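You operate a simulated robot arm through the tools that you are given. There is no shell and no other tool. Be economical: measure what you need, move in short steps, check, and stop when the job is done.

You are at the controls of a simulated robot arm. One attempt, no reset.

TASK
Wipe the spill and lay a place on the red mat: glass and spoon on it, pepper turned to it.
Fine: wipe with the checked tea towel and put it back.

The check looks at the end state, three seconds after you hand in, the way a careful person would. Anything else that was tipped, shoved, dropped, spilled or broken makes it a failure. Flat cloth is picked up by pressing the open fingertips on it (5 to 10 N) and closing them slowly along it; thin cloth reads only 2 to 8 mm in the jaws.

THE ROBOT
A 7-joint arm with a two-finger parallel gripper, fixed in place. Base frame: the origin is at the foot of the arm, x ahead of it, y to its left, z up. Lengths are in m, angles in rad, forces in N, time in s.
Its first joint turns from -2.897 to 2.897 rad. Payload 1.57 kg.
The tool frame sits at the grasp point between the pads (the TCP): z along the fingers, y along the line on which they close. The tips reach 0.03 m beyond it. Largest opening 0.11 m; finger width 0.024, thickness 0.012; the body of the gripper, 0.048 by 0.112 m, starts 0.078 m behind the TCP.
Orientation is that of the tool frame in the base frame, as [roll, pitch, yaw] about the fixed x, y, z axes, in that order (R = Rz(yaw) Ry(pitch) Rx(roll)). With the fingers straight down and closing along the base's y, the tool's x points along the base's -x, its y along +y and its z along -z.

THE INTERFACE
- The arm moves only by the tool play_rows. Its argument "rows" is a list of rows, each a list of 6 numbers: the shift along the tool's x, y, z in m, then the turn, a rotation vector about the tool's x, y, z in rad. In form: [[dx, dy, dz, wx, wy, wz], ...]. A call has 1 to 8 rows; each row is the pose to reach, as a shift and turn from the pose commanded when the call began, along the tool's axes at that moment. "hand" is the closure, from 0 (fully open) to 1 (shut), set as the call begins (left out, the last holds). Each row takes 0.2 s and may step no farther than 0.05 m and 0.15 rad from the row before; otherwise, or with a gripper value out of range, the whole call is refused. A pose out of reach is approached as far as the arm can. The call stops where the force on the tool passes 40 N (or 10 N more than at its start, if that is more) or the arm is blocked; 0.2 s more then pass. Each finger travels about 0.045 m/s and halts on what it meets, pressing with about 25 N; the grip force reading is that of the motor and also rises with nothing between the fingers. The clock runs only during rows and for 0.2 s after the last one: add rows that repeat a pose to give the fingers time. The reply holds the time, the measured pose of the TCP, the force on the tool along the base axes, the opening and the grip force, in the units named above and with some noise.
- Cameras (640 x 400 px; columns grow to the right, rows downward): "scene" is fixed at [0.0488, -0.6491, 1.4975]; the picture's right is [0.37, -0.93, 0.00], its down [-0.83, -0.33, -0.46] and it looks along [0.43, 0.17, -0.89] (base axes); focal length 214 px, centre (320, 200). "wrist" rides on the gripper at [0.07, 0.016, -0.141] in the tool frame; the picture's right is [-0.23, 0.97, 0.00], its down [-0.86, -0.20, -0.48] and it looks along [-0.47, -0.11, 0.88] (tool axes); focal length 222 px, centre (320, 200). There is no depth. A picture from a camera that has moved, and an enlarged one, comes with that camera's place and axes in the base frame and with its lens.
- grab_frame(camera): a new picture of that camera. The clock stands still meanwhile.
- slide_trunk(by): slides the trunk up (or, below 0, down) by that many m; the arm rides with it, the base frame stays. It gives what a move gives, with no picture.
- close_up(camera, box): a new picture of the part [left, top, right, bottom] of that camera's present view, enlarged. The clock stands still meanwhile.
- sign_off(): hands the job in; it is judged then, once.

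Work in short steps. Places have to be worked out from the pictures, the camera data and where the tool is seen: move nearer, look again, correct. Check each grasp and each placing, and mend what went wrong. You have 120 turns and 76 pictures in all, those below and enlarged ones among them. Open the gripper and draw the arm clear of the work before you hand the job in, unless the task says otherwise; then end with one line.

The tools are called as name(argument=value, ...) on one line, values as JSON. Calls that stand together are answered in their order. play_rows: Moves the arm, as the interface text tells. Its arguments: {"type":"object","properties":{"rows":{"type":"array","items":{"type":"array","items":{"type":"number"}}},"hand":{"type":"number"}},"required":["rows"]} The other tools are called the same way: slide_trunk (by) slides the trunk up or down; grab_frame (camera) takes a picture; close_up (camera, box) takes an enlarged picture of a part of a camera's view; sign_off () hands the job in.

At the start:

```text
time_s: 0.0
tcp_pos: [0.4674, -0.3007, 1.0621]
tcp_rot: [-3.14, -0.001, -3.141]
contact_force: [0.3, -0.5, 0.5]
opening: 0.1098
grasp_force: 0.0
trunk travel left (down, up): [-0.425, 0.165]
```

scene: 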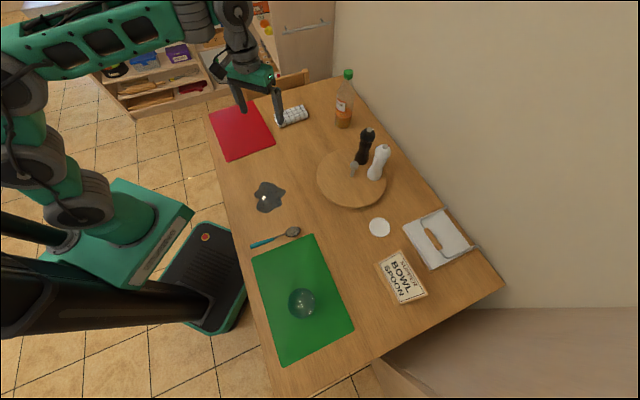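
wrist: 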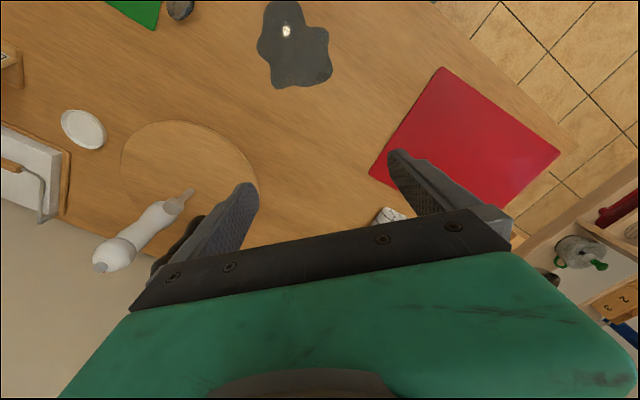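

I'll look closely at the items in the scene first.

close_up(camera="scene", box=[200, 60, 400, 185])

close_up(camera="scene", box=[230, 170, 390, 270])

close_up(camera="scene", box=[240, 200, 500, 362])

```text
3.20 times, centred on (300, 122) of scene
camera zoom: at [0.0488, -0.6491, 1.4975], right [0.37, -0.93, 0.0], down [-0.83, -0.33, -0.46], along [0.43, 0.17, -0.89], focal length 686 px, centre (384, 448)
```

zoom: 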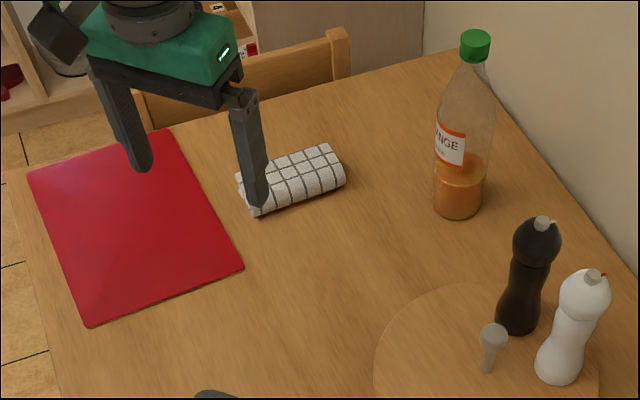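

```text
4.00 times, centred on (310, 220) of scene
camera zoom: at [0.0488, -0.6491, 1.4975], right [0.37, -0.93, 0.0], down [-0.83, -0.33, -0.46], along [0.43, 0.17, -0.89], focal length 858 px, centre (360, 120)
```

zoom: 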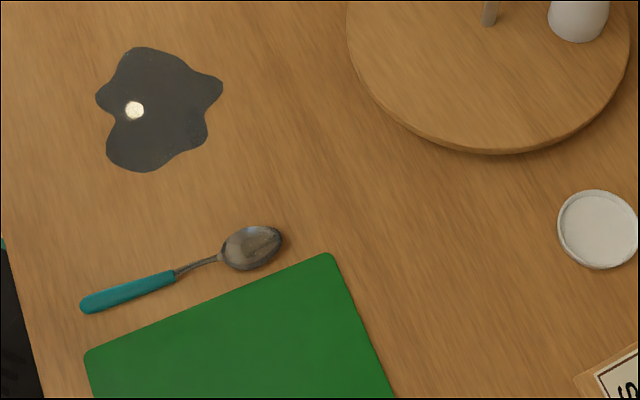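

```text
2.46 times, centred on (370, 281) of scene
camera zoom: at [0.0488, -0.6491, 1.4975], right [0.37, -0.93, 0.0], down [-0.83, -0.33, -0.46], along [0.43, 0.17, -0.89], focal length 528 px, centre (197, 1)
```

zoom: 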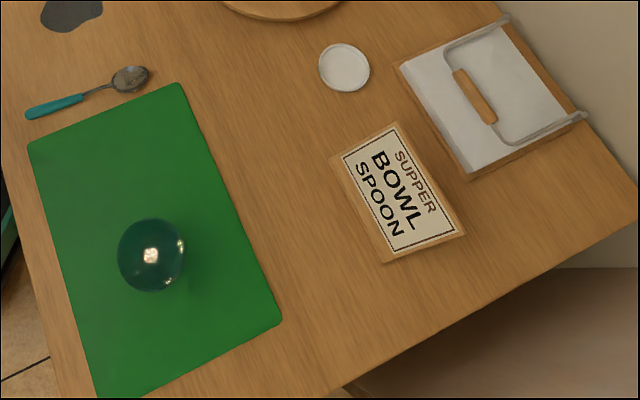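

The towel is rolled at about (0.85, -0.17), and the turntable is centred near (0.60, -0.585). The spill is near (0.38, -0.27), the spoon near (0.22, -0.38), and the glass near (0.05, -0.585). I'll move the gripper toward the towel to see it closer.

play_rows(rows=[[-0.022, 0.033, 0.027, 0, 0, 0], [-0.044, 0.066, 0.054, 0, 0, 0], [-0.066, 0.1, 0.08, 0, 0, 0], [-0.088, 0.133, 0.107, 0, 0, 0], [-0.11, 0.166, 0.134, 0, 0, 0], [-0.133, 0.2, 0.16, 0, 0, 0]], hand=0)

grab_frame(camera="wrist")

```text
time_s: 1.4
tcp_pos: [0.6025, -0.0987, 0.9004]
tcp_rot: [-3.141, -0.002, -3.141]
contact_force: [0.1, -0.8, 0.8]
opening: 0.1101
grasp_force: 0.0
trunk travel left (down, up): [-0.425, 0.165]
```

```text
70 pictures are left
camera wrist: at [0.532, -0.0835, 1.042], right [0.23, 0.97, 0.0], down [0.86, -0.2, 0.48], along [0.47, -0.11, -0.88], focal length 222 px, centre (320, 200)
```

wrist: 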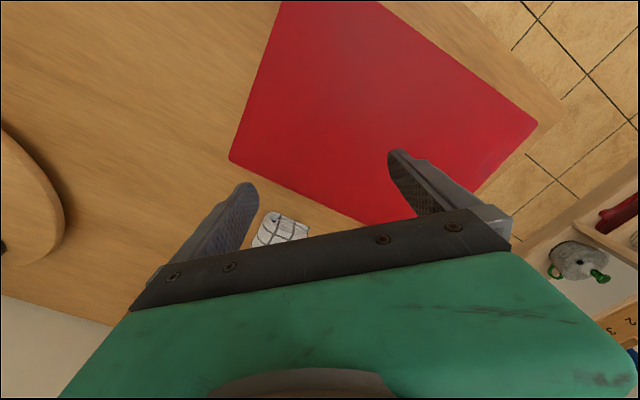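

Comparing both cameras, the mat corners only agree if the table top is at z≈0.75, not 0.671, so I'll work with 0.75 and check it by touch. The towel roll then sits around (0.77, -0.22) with its axis at about -43°. I'll yaw the gripper to match and move closer.

play_rows(rows=[[-0.01, -0.01, 0, 0, 0, 0.15], [-0.02, -0.02, 0, 0, 0, 0.3], [-0.03, -0.03, 0, 0, 0, 0.45], [-0.04, -0.04, 0, 0, 0, 0.6], [-0.05, -0.05, 0, 0, 0, 0.75]])

grab_frame(camera="wrist")

close_up(camera="scene", box=[200, 60, 360, 160])

```text
time_s: 2.6
tcp_pos: [0.6507, -0.1521, 0.9022]
tcp_rot: [3.141, 0.0, 2.389]
contact_force: [0.2, 0.2, -0.4]
opening: 0.11
grasp_force: 0.0
trunk travel left (down, up): [-0.425, 0.165]
```

```text
69 pictures are left
camera wrist: at [0.6104, -0.0925, 1.0438], right [0.83, 0.56, 0.0], down [0.49, -0.73, 0.48], along [0.27, -0.4, -0.88], focal length 222 px, centre (320, 200)
```

wrist: 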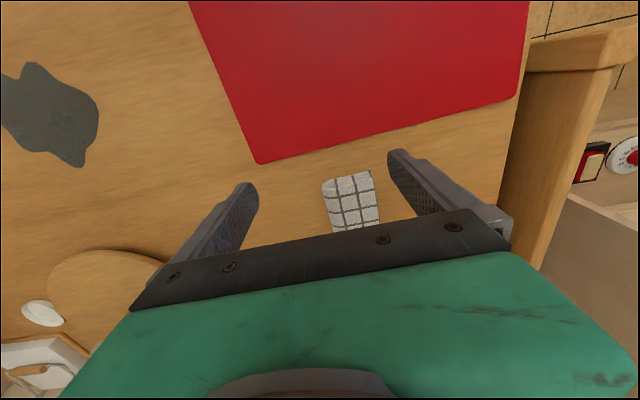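

```text
4.00 times, centred on (280, 110) of scene
camera zoom: at [0.0488, -0.6491, 1.4975], right [0.37, -0.93, 0.0], down [-0.83, -0.33, -0.46], along [0.43, 0.17, -0.89], focal length 858 px, centre (480, 560)
```

zoom: 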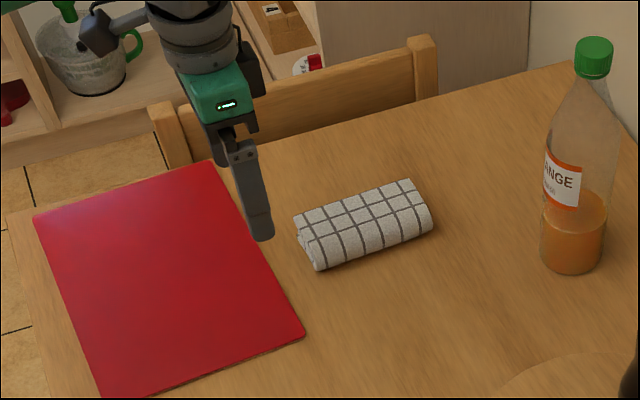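

The towel end is near (0.71, -0.17) and lines up with the gripper yaw. I'll move above its middle, still clear of it, to test the reach.

play_rows(rows=[[-0.03, 0.007, 0.01, 0, 0, 0], [-0.06, 0.014, 0.02, 0, 0, 0], [-0.09, 0.02, 0.03, 0, 0, 0], [-0.117, 0.027, 0.04, 0, 0, 0], [-0.117, 0.027, 0.04, 0, 0, 0]])

close_up(camera="scene", box=[240, 60, 400, 160])

```text
time_s: 3.8
tcp_pos: [0.7138, -0.2017, 0.8601]
tcp_rot: [3.14, 0.001, 2.393]
contact_force: [0.9, 0.6, 0.1]
opening: 0.1103
grasp_force: 0.1
out of reach, approached as far as the arm can: row 3, 4, 5
trunk travel left (down, up): [-0.425, 0.165]
```

```text
4.00 times, centred on (320, 110) of scene
camera zoom: at [0.0488, -0.6491, 1.4975], right [0.37, -0.93, 0.0], down [-0.83, -0.33, -0.46], along [0.43, 0.17, -0.89], focal length 858 px, centre (320, 560)
```

zoom: 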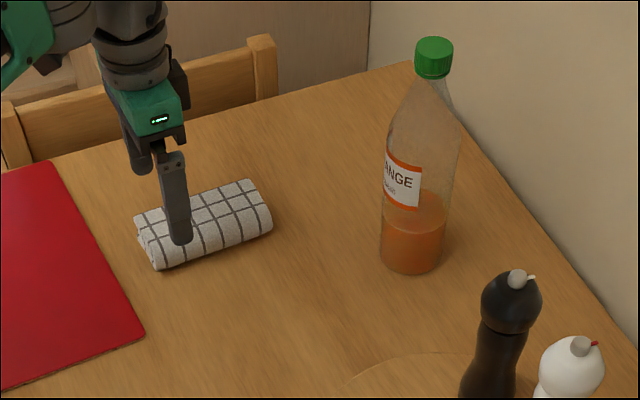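

The reach limit is about 0.74 m with the tool vertical. I'll tilt the fingers outward about 0.4 rad to extend it.

play_rows(rows=[[0, 0, 0, 0, -0.13, 0], [0, 0, 0, 0, -0.26, 0], [0, 0, 0, 0, -0.4, 0], [0, 0, 0, 0, -0.4, 0]])

```text
time_s: 4.8
tcp_pos: [0.6913, -0.1908, 0.8956]
tcp_rot: [-3.123, 0.293, 2.391]
contact_force: [0.0, 0.4, 0.2]
opening: 0.1098
grasp_force: 0.1
out of reach, approached as far as the arm can: row 1, 2, 3, 4
trunk travel left (down, up): [-0.425, 0.165]
```

The solver pulled back, so the shoulder is probably too high for this. I'll straighten up and raise the hand, then lower the trunk.

play_rows(rows=[[0.003, -0.008, -0.045, 0, 0.08, 0], [0.006, -0.016, -0.09, 0, 0.16, 0], [0.009, -0.024, -0.135, 0, 0.24, 0], [0.012, -0.032, -0.18, 0, 0.32, 0], [0.0144, -0.039, -0.223, 0, 0.4, 0], [0.0144, -0.039, -0.223, 0, 0.4, 0]])

grab_frame(camera="scene")

```text
time_s: 6.2
tcp_pos: [0.61, -0.1659, 1.1086]
tcp_rot: [-3.125, -0.111, 2.386]
contact_force: [0.5, 0.4, 0.0]
opening: 0.1098
grasp_force: 0.0
trunk travel left (down, up): [-0.425, 0.165]
```

```text
66 pictures are left
```

scene: 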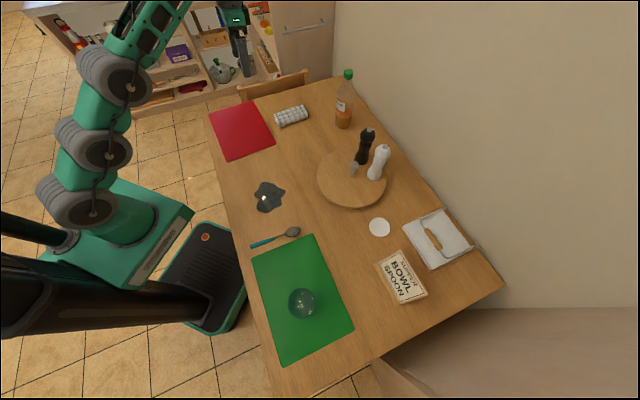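

Unreachable targets evidently reset the command to the pose actually reached. I'll lower the trunk 0.2 m, which puts the hand at z≈0.91, still clear.

slide_trunk(by=-0.2)

play_rows(rows=[[0, 0, 0, 0, -0.11, 0], [0, 0, 0, 0, -0.25, 0], [0, 0, 0, 0, -0.38, 0], [0, 0, 0, 0, -0.46, 0], [0, 0, 0, 0, -0.46, 0]])

```text
time_s: 8.4
tcp_pos: [0.6103, -0.164, 0.9086]
tcp_rot: [-3.125, -0.109, 2.387]
contact_force: [0.3, -0.8, -0.2]
opening: 0.1099
grasp_force: 0.1
trunk travel left (down, up): [-0.225, 0.365]
```

```text
time_s: 9.6
tcp_pos: [0.6094, -0.1637, 0.9078]
tcp_rot: [-3.123, 0.354, 2.394]
contact_force: [0.0, 0.6, 0.6]
opening: 0.11
grasp_force: 0.1
out of reach, approached as far as the arm can: row 3
trunk travel left (down, up): [-0.225, 0.365]
```

The tilt now works (0.354 rad). I'll move toward a point just above the towel's near half.

play_rows(rows=[[-0.022, 0.016, 0.024, 0, 0, 0], [-0.043, 0.032, 0.048, 0, 0, 0], [-0.064, 0.048, 0.072, 0, 0, 0], [-0.0857, 0.063, 0.0956, 0, 0, 0], [-0.0857, 0.063, 0.0956, 0, 0, 0]])

grab_frame(camera="wrist")

close_up(camera="scene", box=[240, 60, 400, 160])

```text
time_s: 10.8
tcp_pos: [0.7053, -0.1875, 0.8594]
tcp_rot: [-3.125, 0.35, 2.394]
contact_force: [0.1, -0.6, 0.4]
opening: 0.11
grasp_force: 0.1
out of reach, approached as far as the arm can: row 4, 5
trunk travel left (down, up): [-0.225, 0.365]
```

```text
65 pictures are left
camera wrist: at [0.6346, -0.0972, 0.9678], right [0.82, 0.57, 0.06], down [0.34, -0.57, 0.75], along [0.46, -0.59, -0.66], focal length 222 px, centre (320, 200)
```

wrist: 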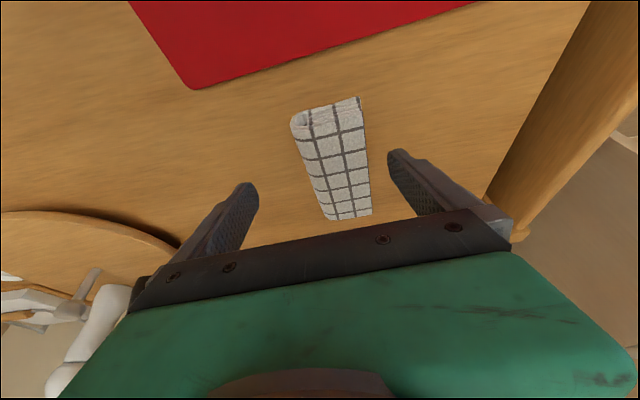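

```text
4.00 times, centred on (320, 110) of scene
camera zoom: at [0.0488, -0.6491, 1.4975], right [0.37, -0.93, 0.0], down [-0.83, -0.33, -0.46], along [0.43, 0.17, -0.89], focal length 858 px, centre (320, 560)
```

zoom: 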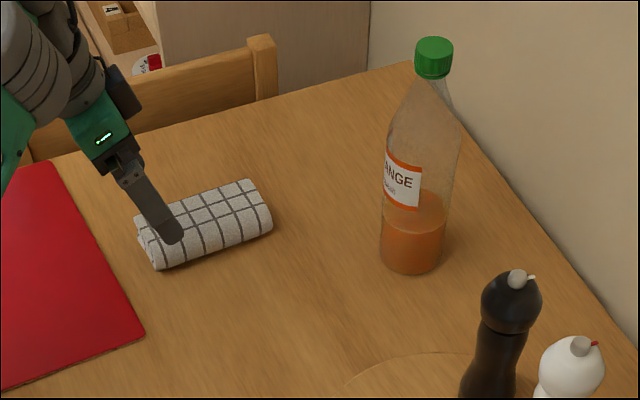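

The reach is still limited to about 0.73. I'll look at the whole arm configuration to see what limits it.

grab_frame(camera="scene")

```text
63 pictures are left
```

scene: 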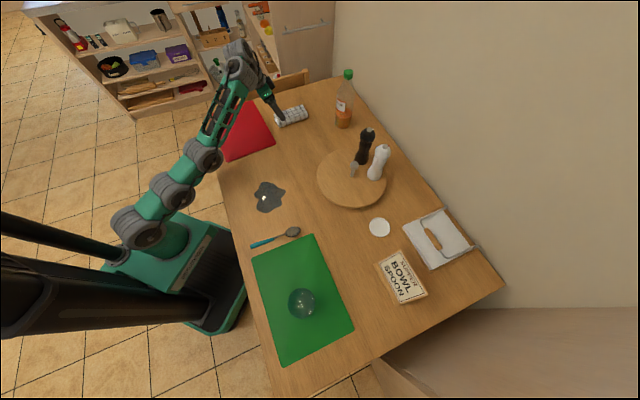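

The arm is straight and pointing upward to the wrist, so the shoulder is now too low. I'll raise the trunk back partway, keep the tilt and try again.

slide_trunk(by=0.17)

play_rows(rows=[[0.015, 0, 0.04, 0, 0, 0], [0.03, 0, 0.08, 0, 0, 0], [0.045, 0, 0.12, 0, 0, 0], [0.05, 0.005, 0.16, 0, 0, 0], [0.035, 0.016, 0.175, 0, 0, 0], [0.012, 0.03, 0.185, 0, 0, 0], [0.012, 0.03, 0.185, 0, 0, 0]])

```text
time_s: 12.7
tcp_pos: [0.7063, -0.1882, 1.0289]
tcp_rot: [-3.123, 0.352, 2.393]
contact_force: [-0.9, -0.6, 0.0]
opening: 0.1098
grasp_force: 0.2
trunk travel left (down, up): [-0.395, 0.195]
```

```text
time_s: 14.3
tcp_pos: [0.6964, -0.1848, 0.8972]
tcp_rot: [-3.121, 0.342, 2.394]
contact_force: [0.1, 0.7, -0.7]
opening: 0.1102
grasp_force: 0.1
out of reach, approached as far as the arm can: row 3, 4, 5, 6, 7
trunk travel left (down, up): [-0.395, 0.195]
```

This looks like a wrist limit rather than straight-arm reach. I'll turn the tilt direction to be radial (about -15°) and test again.

play_rows(rows=[[-0.01, 0, -0.03, -0.05, 0, -0.14], [-0.02, 0, -0.05, -0.1, 0, -0.27], [-0.02, 0, -0.05, -0.154, 0, -0.41], [-0.02, 0, -0.05, -0.154, 0, -0.41]])

play_rows(rows=[[-0.02, 0, 0.03, 0, 0, 0], [-0.04, 0, 0.06, 0, 0, 0], [-0.06, 0, 0.08, 0, 0, 0], [-0.06, 0, 0.08, 0, 0, 0]])

```text
time_s: 15.3
tcp_pos: [0.7018, -0.1846, 0.9519]
tcp_rot: [-3.129, 0.343, 2.832]
contact_force: [-0.1, 0.8, -0.4]
opening: 0.1099
grasp_force: 0.0
out of reach, approached as far as the arm can: row 1, 3, 4
trunk travel left (down, up): [-0.395, 0.195]
```

```text
time_s: 16.3
tcp_pos: [0.7833, -0.2051, 0.9064]
tcp_rot: [3.131, 0.347, 2.83]
contact_force: [0.7, 0.0, -0.6]
opening: 0.1102
grasp_force: 0.0
out of reach, approached as far as the arm can: row 2, 3
trunk travel left (down, up): [-0.395, 0.195]
```

With a radial tilt it reaches r≈0.81. I'll roll the fingers about the tool axis by 0.3 rad toward the towel's perpendicular and come down above it.

play_rows(rows=[[0.022, -0.004, 0.022, 0, 0, 0.1], [0.044, -0.0086, 0.0436, 0, 0, 0.2], [0.044, -0.0086, 0.0436, 0, 0, 0.3], [0.044, -0.0086, 0.0436, 0, 0, 0.3]])

grab_frame(camera="wrist")

close_up(camera="scene", box=[240, 60, 400, 160])

```text
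time_s: 17.3
tcp_pos: [0.7831, -0.2248, 0.8517]
tcp_rot: [3.077, 0.337, 2.515]
contact_force: [-0.2, 0.0, -0.2]
opening: 0.11
grasp_force: 0.0
out of reach, approached as far as the arm can: row 2, 3, 4
trunk travel left (down, up): [-0.395, 0.195]
```

```text
62 pictures are left
camera wrist: at [0.6957, -0.1531, 0.9632], right [0.73, 0.67, 0.13], down [0.39, -0.57, 0.72], along [0.56, -0.47, -0.68], focal length 222 px, centre (320, 200)
```

wrist: 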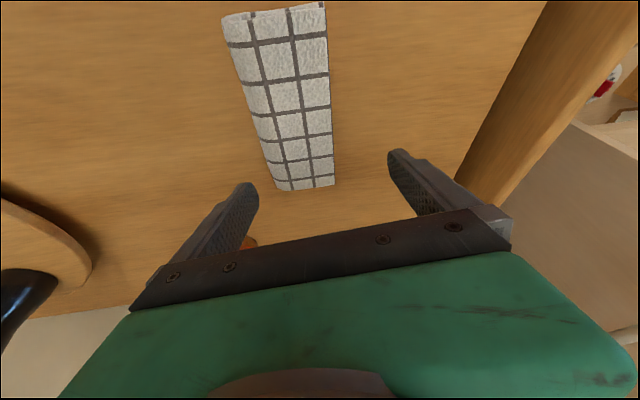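

```text
4.00 times, centred on (320, 110) of scene
camera zoom: at [0.0488, -0.6491, 1.4975], right [0.37, -0.93, 0.0], down [-0.83, -0.33, -0.46], along [0.43, 0.17, -0.89], focal length 858 px, centre (320, 560)
```

zoom: 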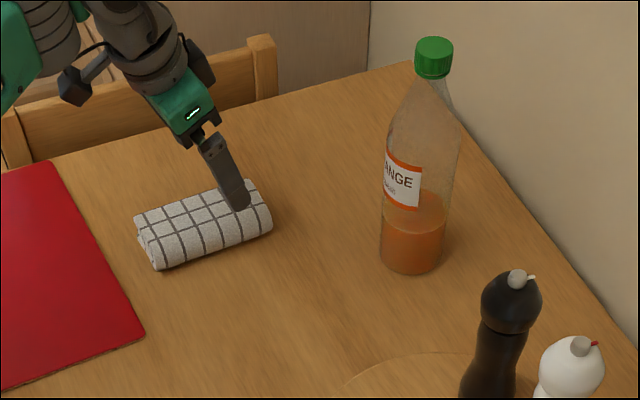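

The towel centre is about (0.763, -0.223) and the fingers straddle its line. I'll lower over it, slowly.

play_rows(rows=[[0.011, -0.004, 0.015, 0, 0, 0], [0.022, -0.008, 0.03, 0, 0, 0], [0.0337, -0.011, 0.04, 0, 0, 0], [0.0337, -0.011, 0.046, 0, 0, 0], [0.0337, -0.011, 0.046, 0, 0, 0]])

grab_frame(camera="wrist")

close_up(camera="scene", box=[240, 60, 400, 160])

```text
time_s: 18.5
tcp_pos: [0.7371, -0.2079, 0.7881]
tcp_rot: [3.048, 0.335, 2.513]
contact_force: [-0.1, 0.0, 2.4]
opening: 0.1098
grasp_force: 0.1
out of reach, approached as far as the arm can: row 1
trunk travel left (down, up): [-0.395, 0.195]
```

```text
60 pictures are left
camera wrist: at [0.6476, -0.14, 0.8991], right [0.72, 0.68, 0.16], down [0.39, -0.58, 0.71], along [0.58, -0.45, -0.68], focal length 222 px, centre (320, 200)
```

wrist: 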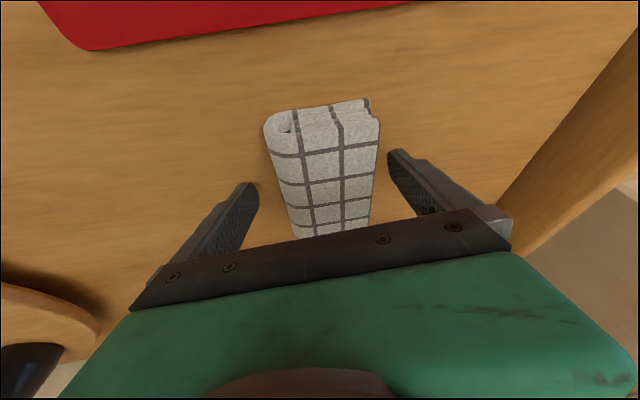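

```text
4.00 times, centred on (320, 110) of scene
camera zoom: at [0.0488, -0.6491, 1.4975], right [0.37, -0.93, 0.0], down [-0.83, -0.33, -0.46], along [0.43, 0.17, -0.89], focal length 858 px, centre (320, 560)
```

zoom: 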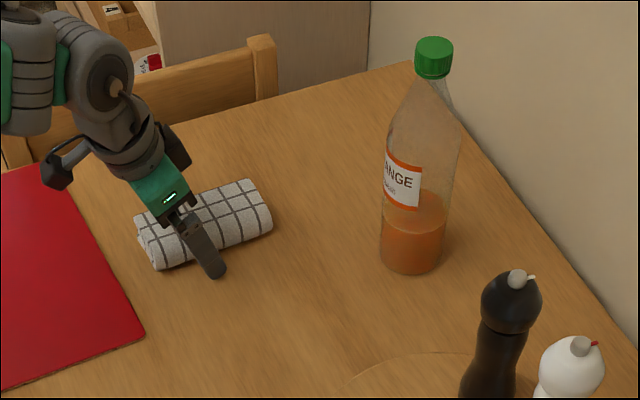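

The towel sits between the fingers and the tips just touch the table, which confirms the top is near 0.75. I'll close on it.

play_rows(rows=[[0, 0, -0.002, 0, 0, 0], [0, 0, -0.002, 0, 0, 0], [0, 0, -0.002, 0, 0, 0], [0, 0, -0.002, 0, 0, 0], [0, 0, -0.002, 0, 0, 0], [0, 0, -0.002, 0, 0, 0]], hand=1)

grab_frame(camera="wrist")

```text
time_s: 19.9
tcp_pos: [0.7365, -0.2075, 0.7882]
tcp_rot: [3.048, 0.334, 2.512]
contact_force: [0.3, -0.4, 1.2]
opening: 0.0763
grasp_force: 24.8
trunk travel left (down, up): [-0.395, 0.195]
```

```text
58 pictures are left
camera wrist: at [0.6465, -0.14, 0.901], right [0.72, 0.68, 0.16], down [0.39, -0.58, 0.71], along [0.57, -0.45, -0.68], focal length 222 px, centre (320, 200)
```

wrist: 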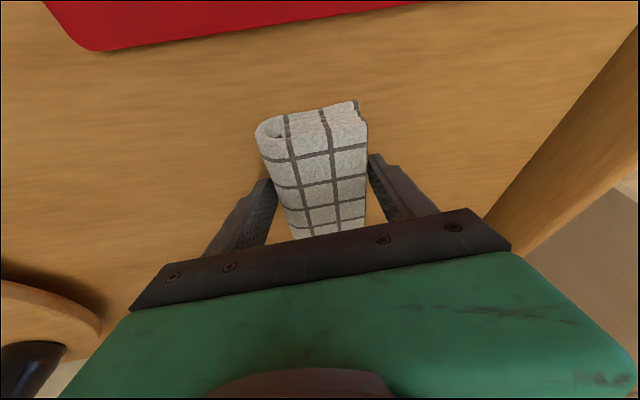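

Gripped at 0.076 m opening with 25 N. I'll lift and draw it inward.

play_rows(rows=[[0.0, 0.0, -0.02, 0, 0, 0], [0.006, -0.005, -0.05, 0, 0, 0], [0.012, -0.01, -0.075, 0, 0, 0], [0.017, -0.013, -0.092, 0, 0, 0], [0.017, -0.013, -0.092, 0, 0, 0]])

grab_frame(camera="scene")

```text
time_s: 21.1
tcp_pos: [0.6853, -0.1978, 0.8674]
tcp_rot: [3.048, 0.334, 2.512]
contact_force: [0.7, 0.3, -0.4]
opening: 0.0
grasp_force: 21.7
trunk travel left (down, up): [-0.395, 0.195]
```

```text
57 pictures are left
```

scene: 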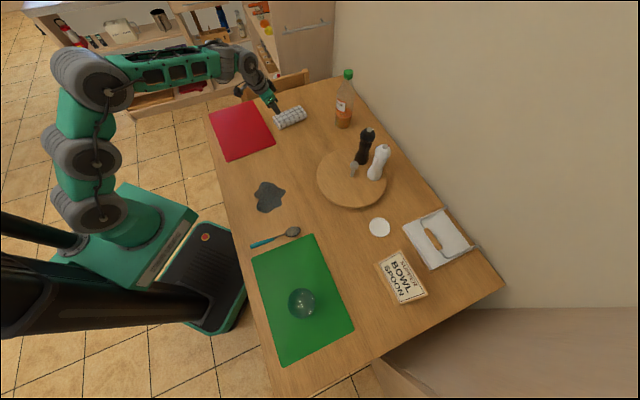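

The towel slipped out of the grip. I'll check its state.

grab_frame(camera="wrist")

close_up(camera="scene", box=[240, 80, 340, 142])

```text
56 pictures are left
camera wrist: at [0.5958, -0.1296, 0.9794], right [0.72, 0.68, 0.16], down [0.39, -0.58, 0.71], along [0.57, -0.45, -0.68], focal length 222 px, centre (320, 200)
```

wrist: 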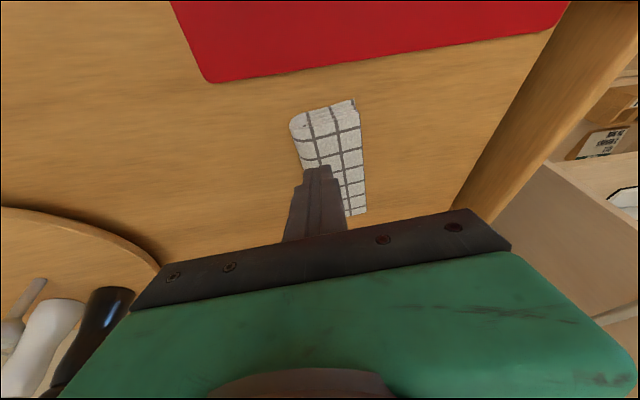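

```text
6.40 times, centred on (290, 111) of scene
camera zoom: at [0.0488, -0.6491, 1.4975], right [0.37, -0.93, 0.0], down [-0.83, -0.33, -0.46], along [0.43, 0.17, -0.89], focal length 1373 px, centre (512, 770)
```

zoom: 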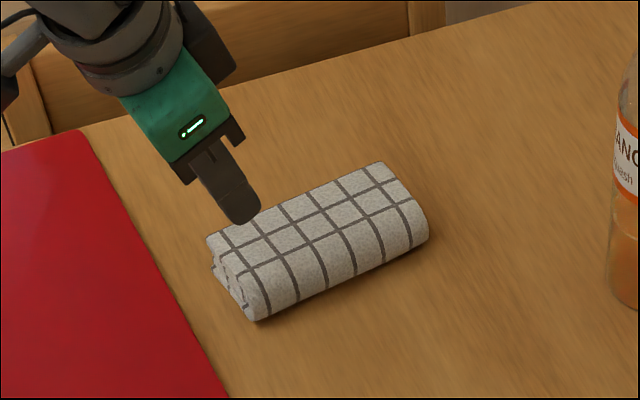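

The towel moved only slightly; its axis is now about -37° with its centre near (0.761, -0.214). I'll open, level the fingers (remove the roll error) and come over it again.

play_rows(rows=[[0, 0, -0.01, 0.04, 0.03, 0], [-0.01, 0.005, -0.01, 0.093, 0.08, 0], [-0.03, 0.02, 0.0, 0.093, 0.08, 0], [-0.046, 0.031, 0.02, 0.093, 0.08, 0], [-0.046, 0.031, 0.025, 0.093, 0.08, 0], [-0.046, 0.031, 0.025, 0.093, 0.08, 0]], hand=0)

grab_frame(camera="wrist")

```text
time_s: 22.5
tcp_pos: [0.7455, -0.2026, 0.8634]
tcp_rot: [3.141, 0.253, 2.517]
contact_force: [1.2, 0.1, 0.2]
opening: 0.1097
grasp_force: 0.1
trunk travel left (down, up): [-0.395, 0.195]
```

```text
54 pictures are left
camera wrist: at [0.6713, -0.129, 0.9831], right [0.75, 0.66, 0.06], down [0.46, -0.58, 0.68], along [0.48, -0.48, -0.73], focal length 222 px, centre (320, 200)
```

wrist: 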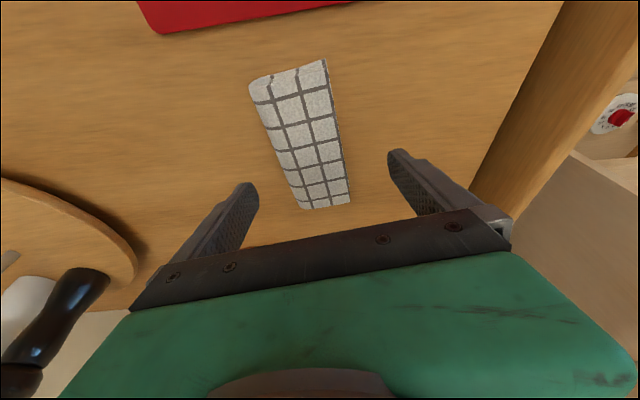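

The fingers are level and straddle it. I'll descend to the table around the towel.

play_rows(rows=[[0.004, -0.003, 0.025, 0, 0, 0], [0.008, -0.0066, 0.05, 0, 0, 0], [0.011, -0.0066, 0.068, 0, 0, 0], [0.011, -0.0066, 0.079, 0, 0, 0], [0.011, -0.0066, 0.079, 0, 0, 0]])

play_rows(rows=[[0, 0, 0, 0, 0, 0], [0, 0, 0, 0, 0, 0], [0, 0, 0, 0, 0, 0], [0, 0, 0, 0, 0, 0], [0, 0, 0, 0, 0, 0], [0, 0, 0, 0, 0, 0], [0, 0, 0, 0, 0, 0], [0, 0, 0, 0, 0, 0]], hand=1)

grab_frame(camera="wrist")

```text
time_s: 23.7
tcp_pos: [0.7503, -0.2103, 0.7845]
tcp_rot: [3.141, 0.253, 2.518]
contact_force: [0.1, -0.2, 0.0]
opening: 0.1101
grasp_force: 0.1
trunk travel left (down, up): [-0.395, 0.195]
```

```text
time_s: 25.5
tcp_pos: [0.7491, -0.2124, 0.7857]
tcp_rot: [-3.14, 0.252, 2.518]
contact_force: [-0.4, 0.2, 0.7]
opening: 0.071
grasp_force: 25.3
trunk travel left (down, up): [-0.395, 0.195]
```

```text
53 pictures are left
camera wrist: at [0.675, -0.1388, 0.904], right [0.75, 0.66, 0.06], down [0.46, -0.58, 0.68], along [0.48, -0.48, -0.73], focal length 222 px, centre (320, 200)
```

wrist: 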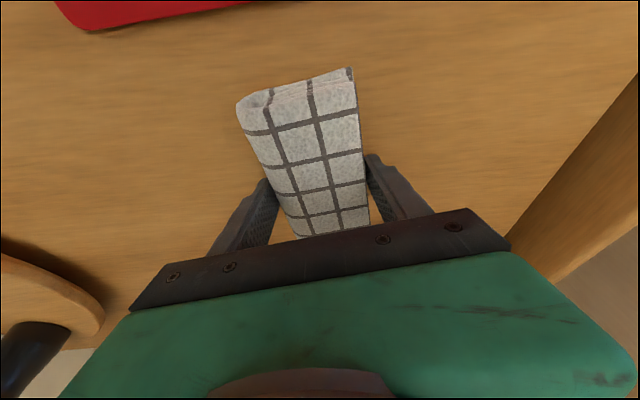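

The opening reads 0.071 at 25 N with the fingers level. I'll lift straight up slowly and check.

play_rows(rows=[[-0.0012, 0, -0.005, 0, 0, 0], [-0.0025, 0, -0.01, 0, 0, 0], [-0.005, 0, -0.02, 0, 0, 0], [-0.0075, 0, -0.03, 0, 0, 0]])

grab_frame(camera="wrist")

```text
time_s: 26.5
tcp_pos: [0.7503, -0.2113, 0.8158]
tcp_rot: [3.142, 0.253, 2.516]
contact_force: [-0.4, 0.5, -1.0]
opening: 0.0711
grasp_force: 25.4
trunk travel left (down, up): [-0.395, 0.195]
```

```text
52 pictures are left
camera wrist: at [0.6753, -0.1388, 0.9343], right [0.75, 0.66, 0.06], down [0.46, -0.58, 0.68], along [0.48, -0.48, -0.73], focal length 222 px, centre (320, 200)
```

wrist: 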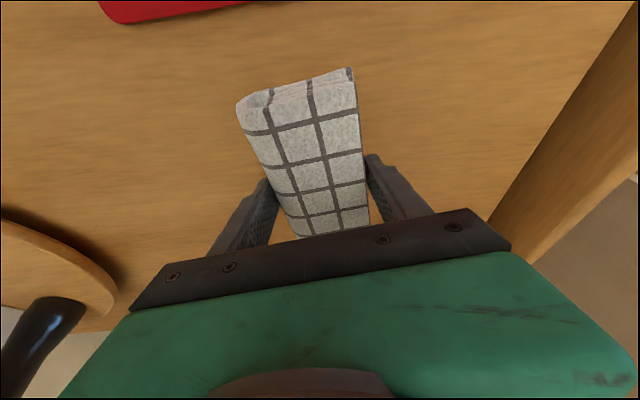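

The towel is held. I'll carry it to just above the spill, centred around (0.345, -0.305), keeping the orientation so it stays flat.

play_rows(rows=[[0.0254, -0.0313, -0.0112, 0, 0, 0], [0.0508, -0.0626, -0.0224, 0, 0, 0], [0.0762, -0.0939, -0.0336, 0, 0, 0], [0.1016, -0.1252, -0.0448, 0, 0, 0], [0.127, -0.1565, -0.056, 0, 0, 0]])

play_rows(rows=[[0.0254, -0.0313, -0.0112, 0, 0, 0], [0.0508, -0.0626, -0.0224, 0, 0, 0], [0.0762, -0.0939, -0.0336, 0, 0, 0], [0.1016, -0.1252, -0.0448, 0, 0, 0], [0.127, -0.1565, -0.056, 0, 0, 0]])

grab_frame(camera="wrist")

grab_frame(camera="scene")

```text
time_s: 27.7
tcp_pos: [0.5465, -0.2571, 0.8375]
tcp_rot: [3.14, 0.253, 2.518]
contact_force: [0.4, 0.4, -0.6]
opening: 0.0713
grasp_force: 25.1
trunk travel left (down, up): [-0.395, 0.195]
```

```text
time_s: 28.9
tcp_pos: [0.3439, -0.3035, 0.86]
tcp_rot: [3.141, 0.252, 2.515]
contact_force: [0.6, 0.0, -0.4]
opening: 0.071
grasp_force: 25.2
trunk travel left (down, up): [-0.395, 0.195]
```

```text
51 pictures are left
camera wrist: at [0.269, -0.2317, 0.979], right [0.75, 0.66, 0.06], down [0.46, -0.58, 0.68], along [0.48, -0.48, -0.73], focal length 222 px, centre (320, 200)
```

wrist: 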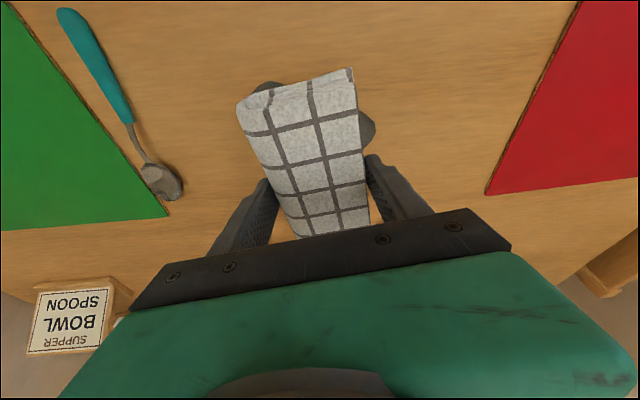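

```text
50 pictures are left
```

scene: 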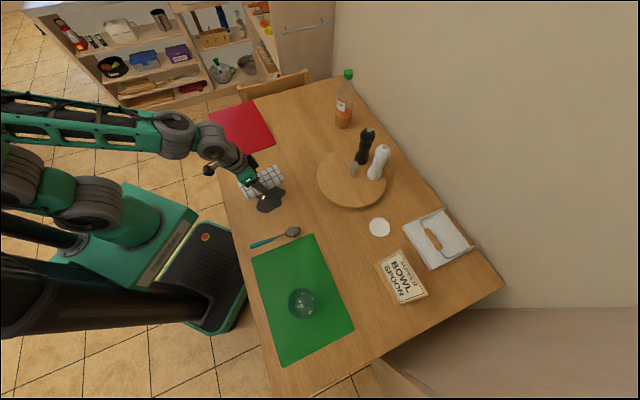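

The spill is right under the towel. I'll lower straight down until I get light contact.

play_rows(rows=[[0.01, 0, 0.0387, 0, 0, 0], [0.0175, 0, 0.0678, 0, 0, 0], [0.019, 0, 0.0736, 0, 0, 0], [0.0198, 0, 0.0765, 0, 0, 0], [0.0198, 0, 0.0765, 0, 0, 0]])

```text
time_s: 30.1
tcp_pos: [0.3441, -0.3057, 0.7835]
tcp_rot: [-3.139, 0.263, 2.515]
contact_force: [-5.1, 4.9, 32.4]
opening: 0.0712
grasp_force: 25.1
trunk travel left (down, up): [-0.395, 0.195]
```

The contact is 32 N, too firm. I'll ease up about 3 mm.

play_rows(rows=[[-0.0006, 0, -0.0025, 0, 0, 0], [-0.0006, 0, -0.0025, 0, 0, 0]])

```text
time_s: 30.7
tcp_pos: [0.3429, -0.3059, 0.7842]
tcp_rot: [-3.14, 0.257, 2.516]
contact_force: [1.9, -4.4, 17.4]
opening: 0.0711
grasp_force: 25.1
trunk travel left (down, up): [-0.395, 0.195]
```

17 N now. I'll ease another 1 mm and sweep across the spill.

play_rows(rows=[[-0.0003, 0.0, -0.001, 0, 0, 0], [-0.0003, 0.02, -0.001, 0, 0, 0], [-0.0003, 0.04, -0.001, 0, 0, 0], [-0.0003, 0.055, -0.001, 0, 0, 0], [-0.0003, 0.03, -0.001, 0, 0, 0], [-0.0003, 0.0, -0.001, 0, 0, 0], [-0.0003, -0.025, -0.001, 0, 0, 0], [-0.0003, -0.05, -0.001, 0, 0, 0]])

close_up(camera="scene", box=[200, 140, 360, 240])

```text
time_s: 32.5
tcp_pos: [0.3138, -0.3457, 0.7837]
tcp_rot: [-3.141, 0.251, 2.515]
contact_force: [0.8, 0.8, 3.6]
opening: 0.0712
grasp_force: 24.5
trunk travel left (down, up): [-0.395, 0.195]
```

```text
4.00 times, centred on (280, 190) of scene
camera zoom: at [0.0488, -0.6491, 1.4975], right [0.37, -0.93, 0.0], down [-0.83, -0.33, -0.46], along [0.43, 0.17, -0.89], focal length 858 px, centre (480, 240)
```

zoom: 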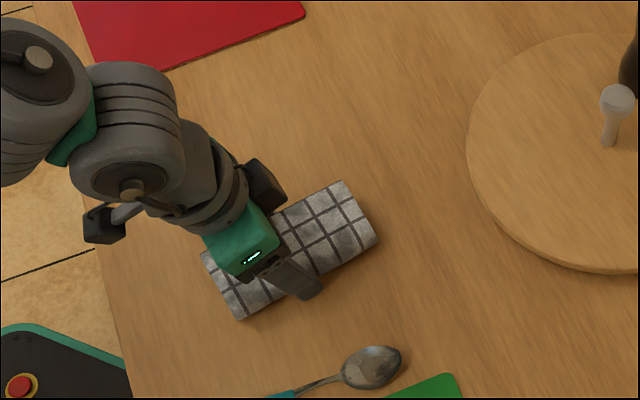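

The spill looks soaked up and the towel has turned grey. I'll make a few more strokes to cover the edges, then lift and check.

play_rows(rows=[[0.0145, 0.0, -0.0037, 0, 0, 0], [0.029, 0.02, -0.0075, 0, 0, 0], [0.029, 0.05, -0.0075, 0, 0, 0], [0.01, 0.08, -0.0025, 0, 0, 0], [-0.02, 0.09, 0.005, 0, 0, 0], [-0.029, 0.05, 0.0075, 0, 0, 0], [-0.029, 0.02, 0.0075, 0, 0, 0], [-0.01, 0.06, 0.0025, 0, 0, 0]])

play_rows(rows=[[-0.0125, 0, -0.0484, 0, 0, 0], [-0.025, 0, -0.0968, 0, 0, 0], [-0.0375, 0.04, -0.12, 0, 0, 0], [-0.0375, 0.08, -0.12, 0, 0, 0], [-0.0375, 0.12, -0.12, 0, 0, 0]])

close_up(camera="scene", box=[200, 140, 360, 240])

```text
time_s: 34.3
tcp_pos: [0.3584, -0.3017, 0.7842]
tcp_rot: [3.14, 0.256, 2.517]
contact_force: [0.5, 6.0, 11.3]
opening: 0.0712
grasp_force: 25.5
trunk travel left (down, up): [-0.395, 0.195]
```

```text
time_s: 35.5
tcp_pos: [0.4327, -0.2087, 0.9089]
tcp_rot: [3.141, 0.252, 2.515]
contact_force: [0.3, -0.3, -0.7]
opening: 0.0714
grasp_force: 24.5
trunk travel left (down, up): [-0.395, 0.195]
```

```text
4.00 times, centred on (280, 190) of scene
camera zoom: at [0.0488, -0.6491, 1.4975], right [0.37, -0.93, 0.0], down [-0.83, -0.33, -0.46], along [0.43, 0.17, -0.89], focal length 858 px, centre (480, 240)
```

zoom: 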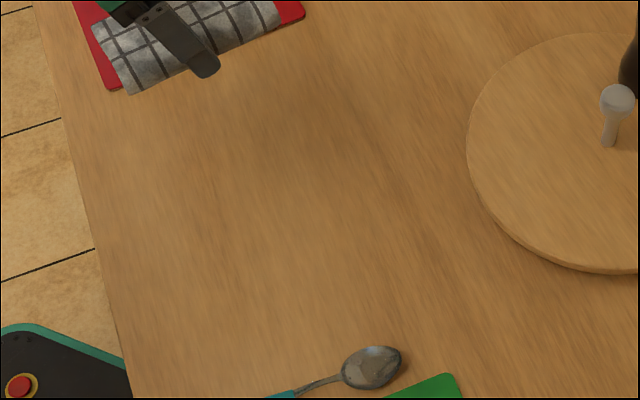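

The table is clean. Now I'll carry the towel back toward its original place, hovering above it.

play_rows(rows=[[-0.03, 0.023, 0.012, 0, 0, 0], [-0.06, 0.046, 0.03, 0, 0, 0], [-0.09, 0.07, 0.05, 0, 0, 0], [-0.12, 0.094, 0.07, 0, 0, 0], [-0.15, 0.118, 0.09, 0, 0, 0], [-0.18, 0.142, 0.11, 0, 0, 0], [-0.208, 0.164, 0.126, 0, 0, 0], [-0.235, 0.185, 0.142, 0, 0, 0]])

play_rows(rows=[[0, 0, 0, 0.012, 0, 0.05], [0, 0, 0, 0.025, 0, 0.097], [0, 0, 0, 0.025, 0, 0.097]])

```text
time_s: 37.3
tcp_pos: [0.7568, -0.2139, 0.8326]
tcp_rot: [-3.14, 0.252, 2.514]
contact_force: [-0.5, -0.6, -0.1]
opening: 0.0712
grasp_force: 24.8
trunk travel left (down, up): [-0.395, 0.195]
```

```text
time_s: 38.1
tcp_pos: [0.7556, -0.2149, 0.8332]
tcp_rot: [3.141, 0.254, 2.416]
contact_force: [0.2, -0.1, -1.1]
opening: 0.0712
grasp_force: 25.1
trunk travel left (down, up): [-0.395, 0.195]
```

I'm at (0.756, -0.215) with the original alignment. I'll lower until light contact.

play_rows(rows=[[0.006, 0, 0.0232, 0, 0, 0], [0.01, 0, 0.0387, 0, 0, 0], [0.0115, 0, 0.0445, 0, 0, 0], [0.0118, 0, 0.046, 0, 0, 0], [0.0118, 0, 0.046, 0, 0, 0]])

close_up(camera="scene", box=[240, 80, 340, 142])

```text
time_s: 39.3
tcp_pos: [0.7557, -0.2139, 0.7854]
tcp_rot: [-3.141, 0.252, 2.416]
contact_force: [-0.2, -0.5, -1.3]
opening: 0.0712
grasp_force: 24.5
trunk travel left (down, up): [-0.395, 0.195]
```

```text
6.40 times, centred on (290, 111) of scene
camera zoom: at [0.0488, -0.6491, 1.4975], right [0.37, -0.93, 0.0], down [-0.83, -0.33, -0.46], along [0.43, 0.17, -0.89], focal length 1373 px, centre (512, 770)
```

zoom: 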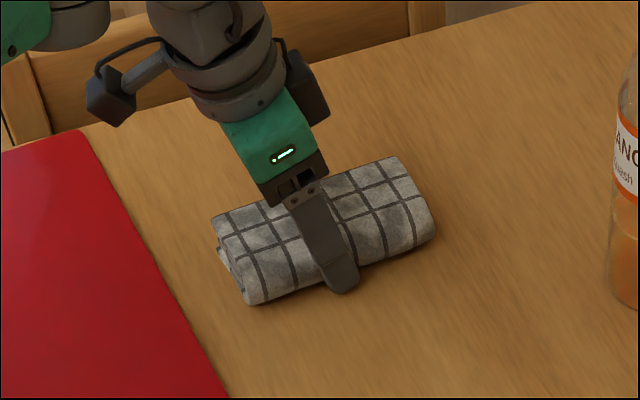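

The towel matches its original pixel position almost exactly. I'll release and withdraw upward.

play_rows(rows=[[0, 0, 0.0005, 0, 0, 0], [0, 0, 0.0005, 0, 0, 0], [0, 0, 0.0005, 0, 0, 0], [0, 0, 0.0005, 0, 0, 0]], hand=0)

play_rows(rows=[[-0.0075, 0, -0.029, 0, 0, 0], [-0.0175, 0, -0.0677, 0, 0, 0], [-0.028, 0, -0.106, 0, 0, 0], [-0.038, 0, -0.145, 0, 0, 0], [-0.02, 0, -0.18, 0, 0, 0], [0.02, 0, -0.2, 0, 0, 0]])

close_up(camera="scene", box=[200, 60, 400, 185])

```text
time_s: 40.3
tcp_pos: [0.7553, -0.2128, 0.7852]
tcp_rot: [3.142, 0.254, 2.417]
contact_force: [-0.4, 0.4, -0.7]
opening: 0.1098
grasp_force: 0.1
trunk travel left (down, up): [-0.395, 0.195]
```

```text
time_s: 41.7
tcp_pos: [0.7028, -0.1651, 0.9728]
tcp_rot: [3.141, 0.253, 2.418]
contact_force: [-0.8, 0.4, 0.2]
opening: 0.1098
grasp_force: 0.1
out of reach, approached as far as the arm can: row 3, 4, 5
trunk travel left (down, up): [-0.395, 0.195]
```

```text
3.20 times, centred on (300, 122) of scene
camera zoom: at [0.0488, -0.6491, 1.4975], right [0.37, -0.93, 0.0], down [-0.83, -0.33, -0.46], along [0.43, 0.17, -0.89], focal length 686 px, centre (384, 448)
```

zoom: 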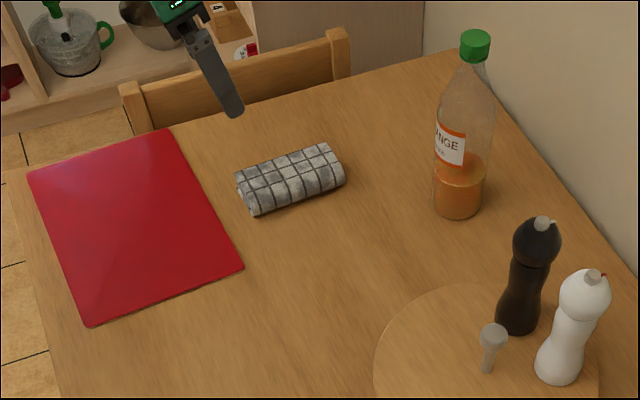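

The towel is back and the mat is untouched. Next is the pepper on the turntable, so I'll zoom in on the mills first.

close_up(camera="scene", box=[310, 115, 406, 175])

close_up(camera="scene", box=[310, 155, 406, 215])

```text
6.67 times, centred on (358, 145) of scene
camera zoom: at [0.0488, -0.6491, 1.4975], right [0.37, -0.93, 0.0], down [-0.83, -0.33, -0.46], along [0.43, 0.17, -0.89], focal length 1430 px, centre (67, 567)
```

zoom: 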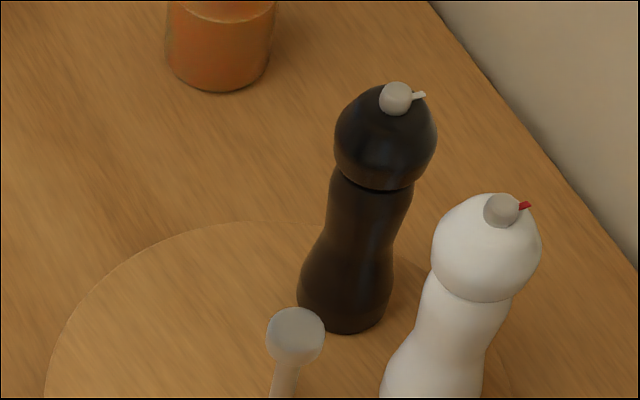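

```text
6.67 times, centred on (358, 185) of scene
camera zoom: at [0.0488, -0.6491, 1.4975], right [0.37, -0.93, 0.0], down [-0.83, -0.33, -0.46], along [0.43, 0.17, -0.89], focal length 1430 px, centre (67, 300)
```

zoom: 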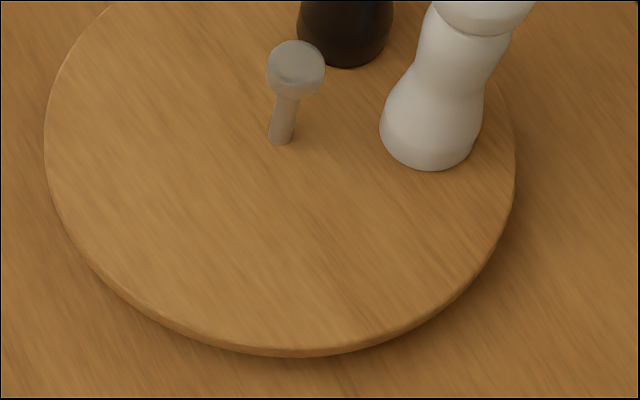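

Both mills stand on a disc with a centre post at about (0.545, -0.591) and radius ~0.14. The black (pepper) mill is at about -10° and the mat direction is about +82°, so the disc needs roughly +92° counterclockwise. I'll close the fingers and go above a rim point at 88°, with the tool vertical.

play_rows(rows=[[-0.0086, -0.042, 0.008, 0, 0.03, 0], [-0.017, -0.084, 0.016, 0, 0.06, 0], [-0.026, -0.126, 0.024, 0, 0.1, 0], [-0.0345, -0.168, 0.036, 0, 0.14, 0], [-0.043, -0.21, 0.048, 0, 0.18, 0], [-0.052, -0.252, 0.06, 0, 0.22, 0], [-0.06, -0.294, 0.075, 0, 0.253, 0], [-0.069, -0.335, 0.0935, 0, 0.253, 0]], hand=1)

grab_frame(camera="wrist")

close_up(camera="scene", box=[270, 100, 430, 200])

```text
time_s: 43.5
tcp_pos: [0.5399, -0.471, 0.892]
tcp_rot: [-3.141, -0.003, 2.416]
contact_force: [0.0, -0.2, 0.6]
opening: 0.0
grasp_force: 21.7
out of reach, approached as far as the arm can: row 7, 8
trunk travel left (down, up): [-0.395, 0.195]
```

```text
43 pictures are left
camera wrist: at [0.4981, -0.4129, 1.0336], right [0.82, 0.58, 0.0], down [0.51, -0.72, 0.48], along [0.28, -0.39, -0.88], focal length 222 px, centre (320, 200)
```

wrist: 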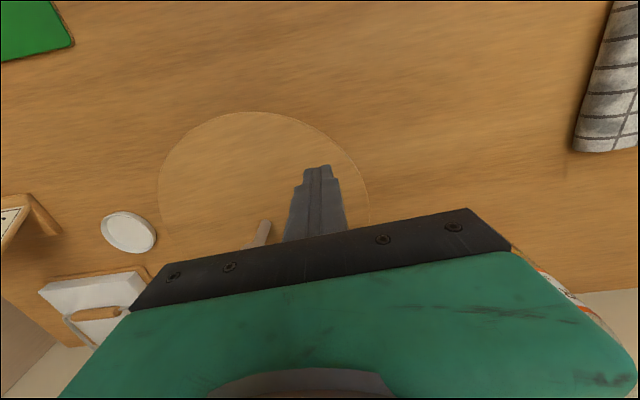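

```text
4.00 times, centred on (350, 150) of scene
camera zoom: at [0.0488, -0.6491, 1.4975], right [0.37, -0.93, 0.0], down [-0.83, -0.33, -0.46], along [0.43, 0.17, -0.89], focal length 858 px, centre (200, 400)
```

zoom: 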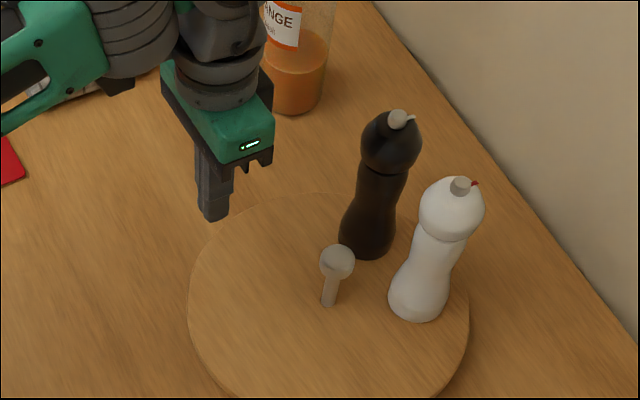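

The fingertip is about 0.12 m from the axis, over the rim region. I'll lower it to touch the disc.

play_rows(rows=[[0, 0, 0.04, 0, 0, 0], [0, 0, 0.07, 0, 0, 0], [0, 0, 0.08, 0, 0, 0], [0, 0, 0.083, 0, 0, 0], [0, 0, 0.086, 0, 0, 0]])

```text
time_s: 44.8
tcp_pos: [0.5403, -0.4706, 0.8162]
tcp_rot: [-3.138, 0.015, 2.415]
contact_force: [1.6, 0.4, 12.9]
opening: 0.0
grasp_force: 20.7
trunk travel left (down, up): [-0.395, 0.195]
stopped in row 5: the force on the tool passed its limit (the readings are from after the stop); the commanded pose is now the measured one
```

Touch at z=0.816 puts the disc top at about 0.786, with a 13 N press. I'll drag a short arc counterclockwise and check whether the disc turns.

play_rows(rows=[[0.01, -0.011, 0, 0, 0, 0], [0.0204, -0.0222, 0, 0, 0, 0], [0.028, -0.035, 0, 0, 0, 0], [0.0348, -0.0482, 0, 0, 0, 0]])

close_up(camera="scene", box=[270, 100, 430, 200])

```text
time_s: 45.8
tcp_pos: [0.5113, -0.5131, 0.8155]
tcp_rot: [3.141, 0.008, 2.414]
contact_force: [-0.3, -0.1, 2.6]
opening: 0.0
grasp_force: 21.4
out of reach, approached as far as the arm can: row 1, 2, 3, 4
trunk travel left (down, up): [-0.395, 0.195]
```

```text
4.00 times, centred on (350, 150) of scene
camera zoom: at [0.0488, -0.6491, 1.4975], right [0.37, -0.93, 0.0], down [-0.83, -0.33, -0.46], along [0.43, 0.17, -0.89], focal length 858 px, centre (200, 400)
```

zoom: 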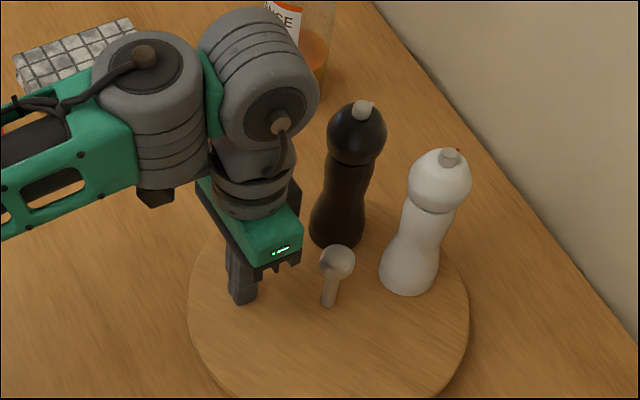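

The disc turned some. The arm hit an odd reach limit and slid inward, so I'll lift a little and retreat inward to get clear of that limit.

play_rows(rows=[[0, 0, -0.02, 0, 0, 0], [0, 0, -0.04, 0, 0, 0], [0.03, 0, -0.04, 0, 0, 0], [0.05, 0, -0.04, 0, 0, 0]])

grab_frame(camera="scene")

```text
time_s: 46.8
tcp_pos: [0.4465, -0.4522, 0.8511]
tcp_rot: [-3.141, 0.01, 2.415]
contact_force: [1.0, -1.8, 0.2]
opening: 0.0
grasp_force: 21.3
out of reach, approached as far as the arm can: row 1, 2, 3
trunk travel left (down, up): [-0.395, 0.195]
```

```text
40 pictures are left
```

scene: 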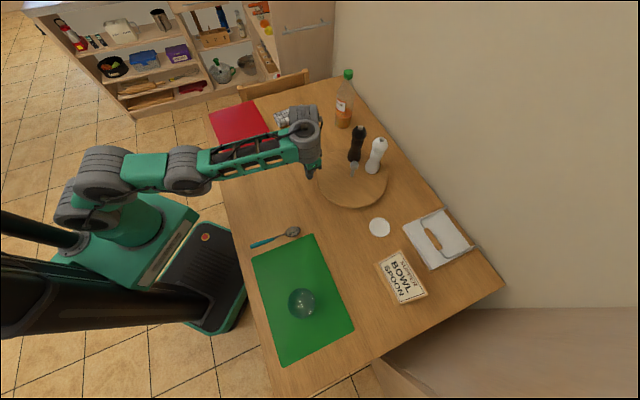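

The disc has turned about 20°, so about 70° more is needed. I'll do strokes in the comfortable zone nearest the base, starting above θ=110°.

play_rows(rows=[[-0.02, 0.005, -0.005, 0, 0, 0], [-0.04, 0.009, -0.009, 0, 0, 0], [-0.055, 0.0127, -0.009, 0, 0, 0], [-0.055, 0.0127, -0.009, 0, 0, 0]])

```text
time_s: 47.8
tcp_pos: [0.494, -0.4766, 0.8618]
tcp_rot: [-3.141, 0.009, 2.414]
contact_force: [0.4, 0.2, 0.3]
opening: 0.0002
grasp_force: 21.9
trunk travel left (down, up): [-0.395, 0.195]
```

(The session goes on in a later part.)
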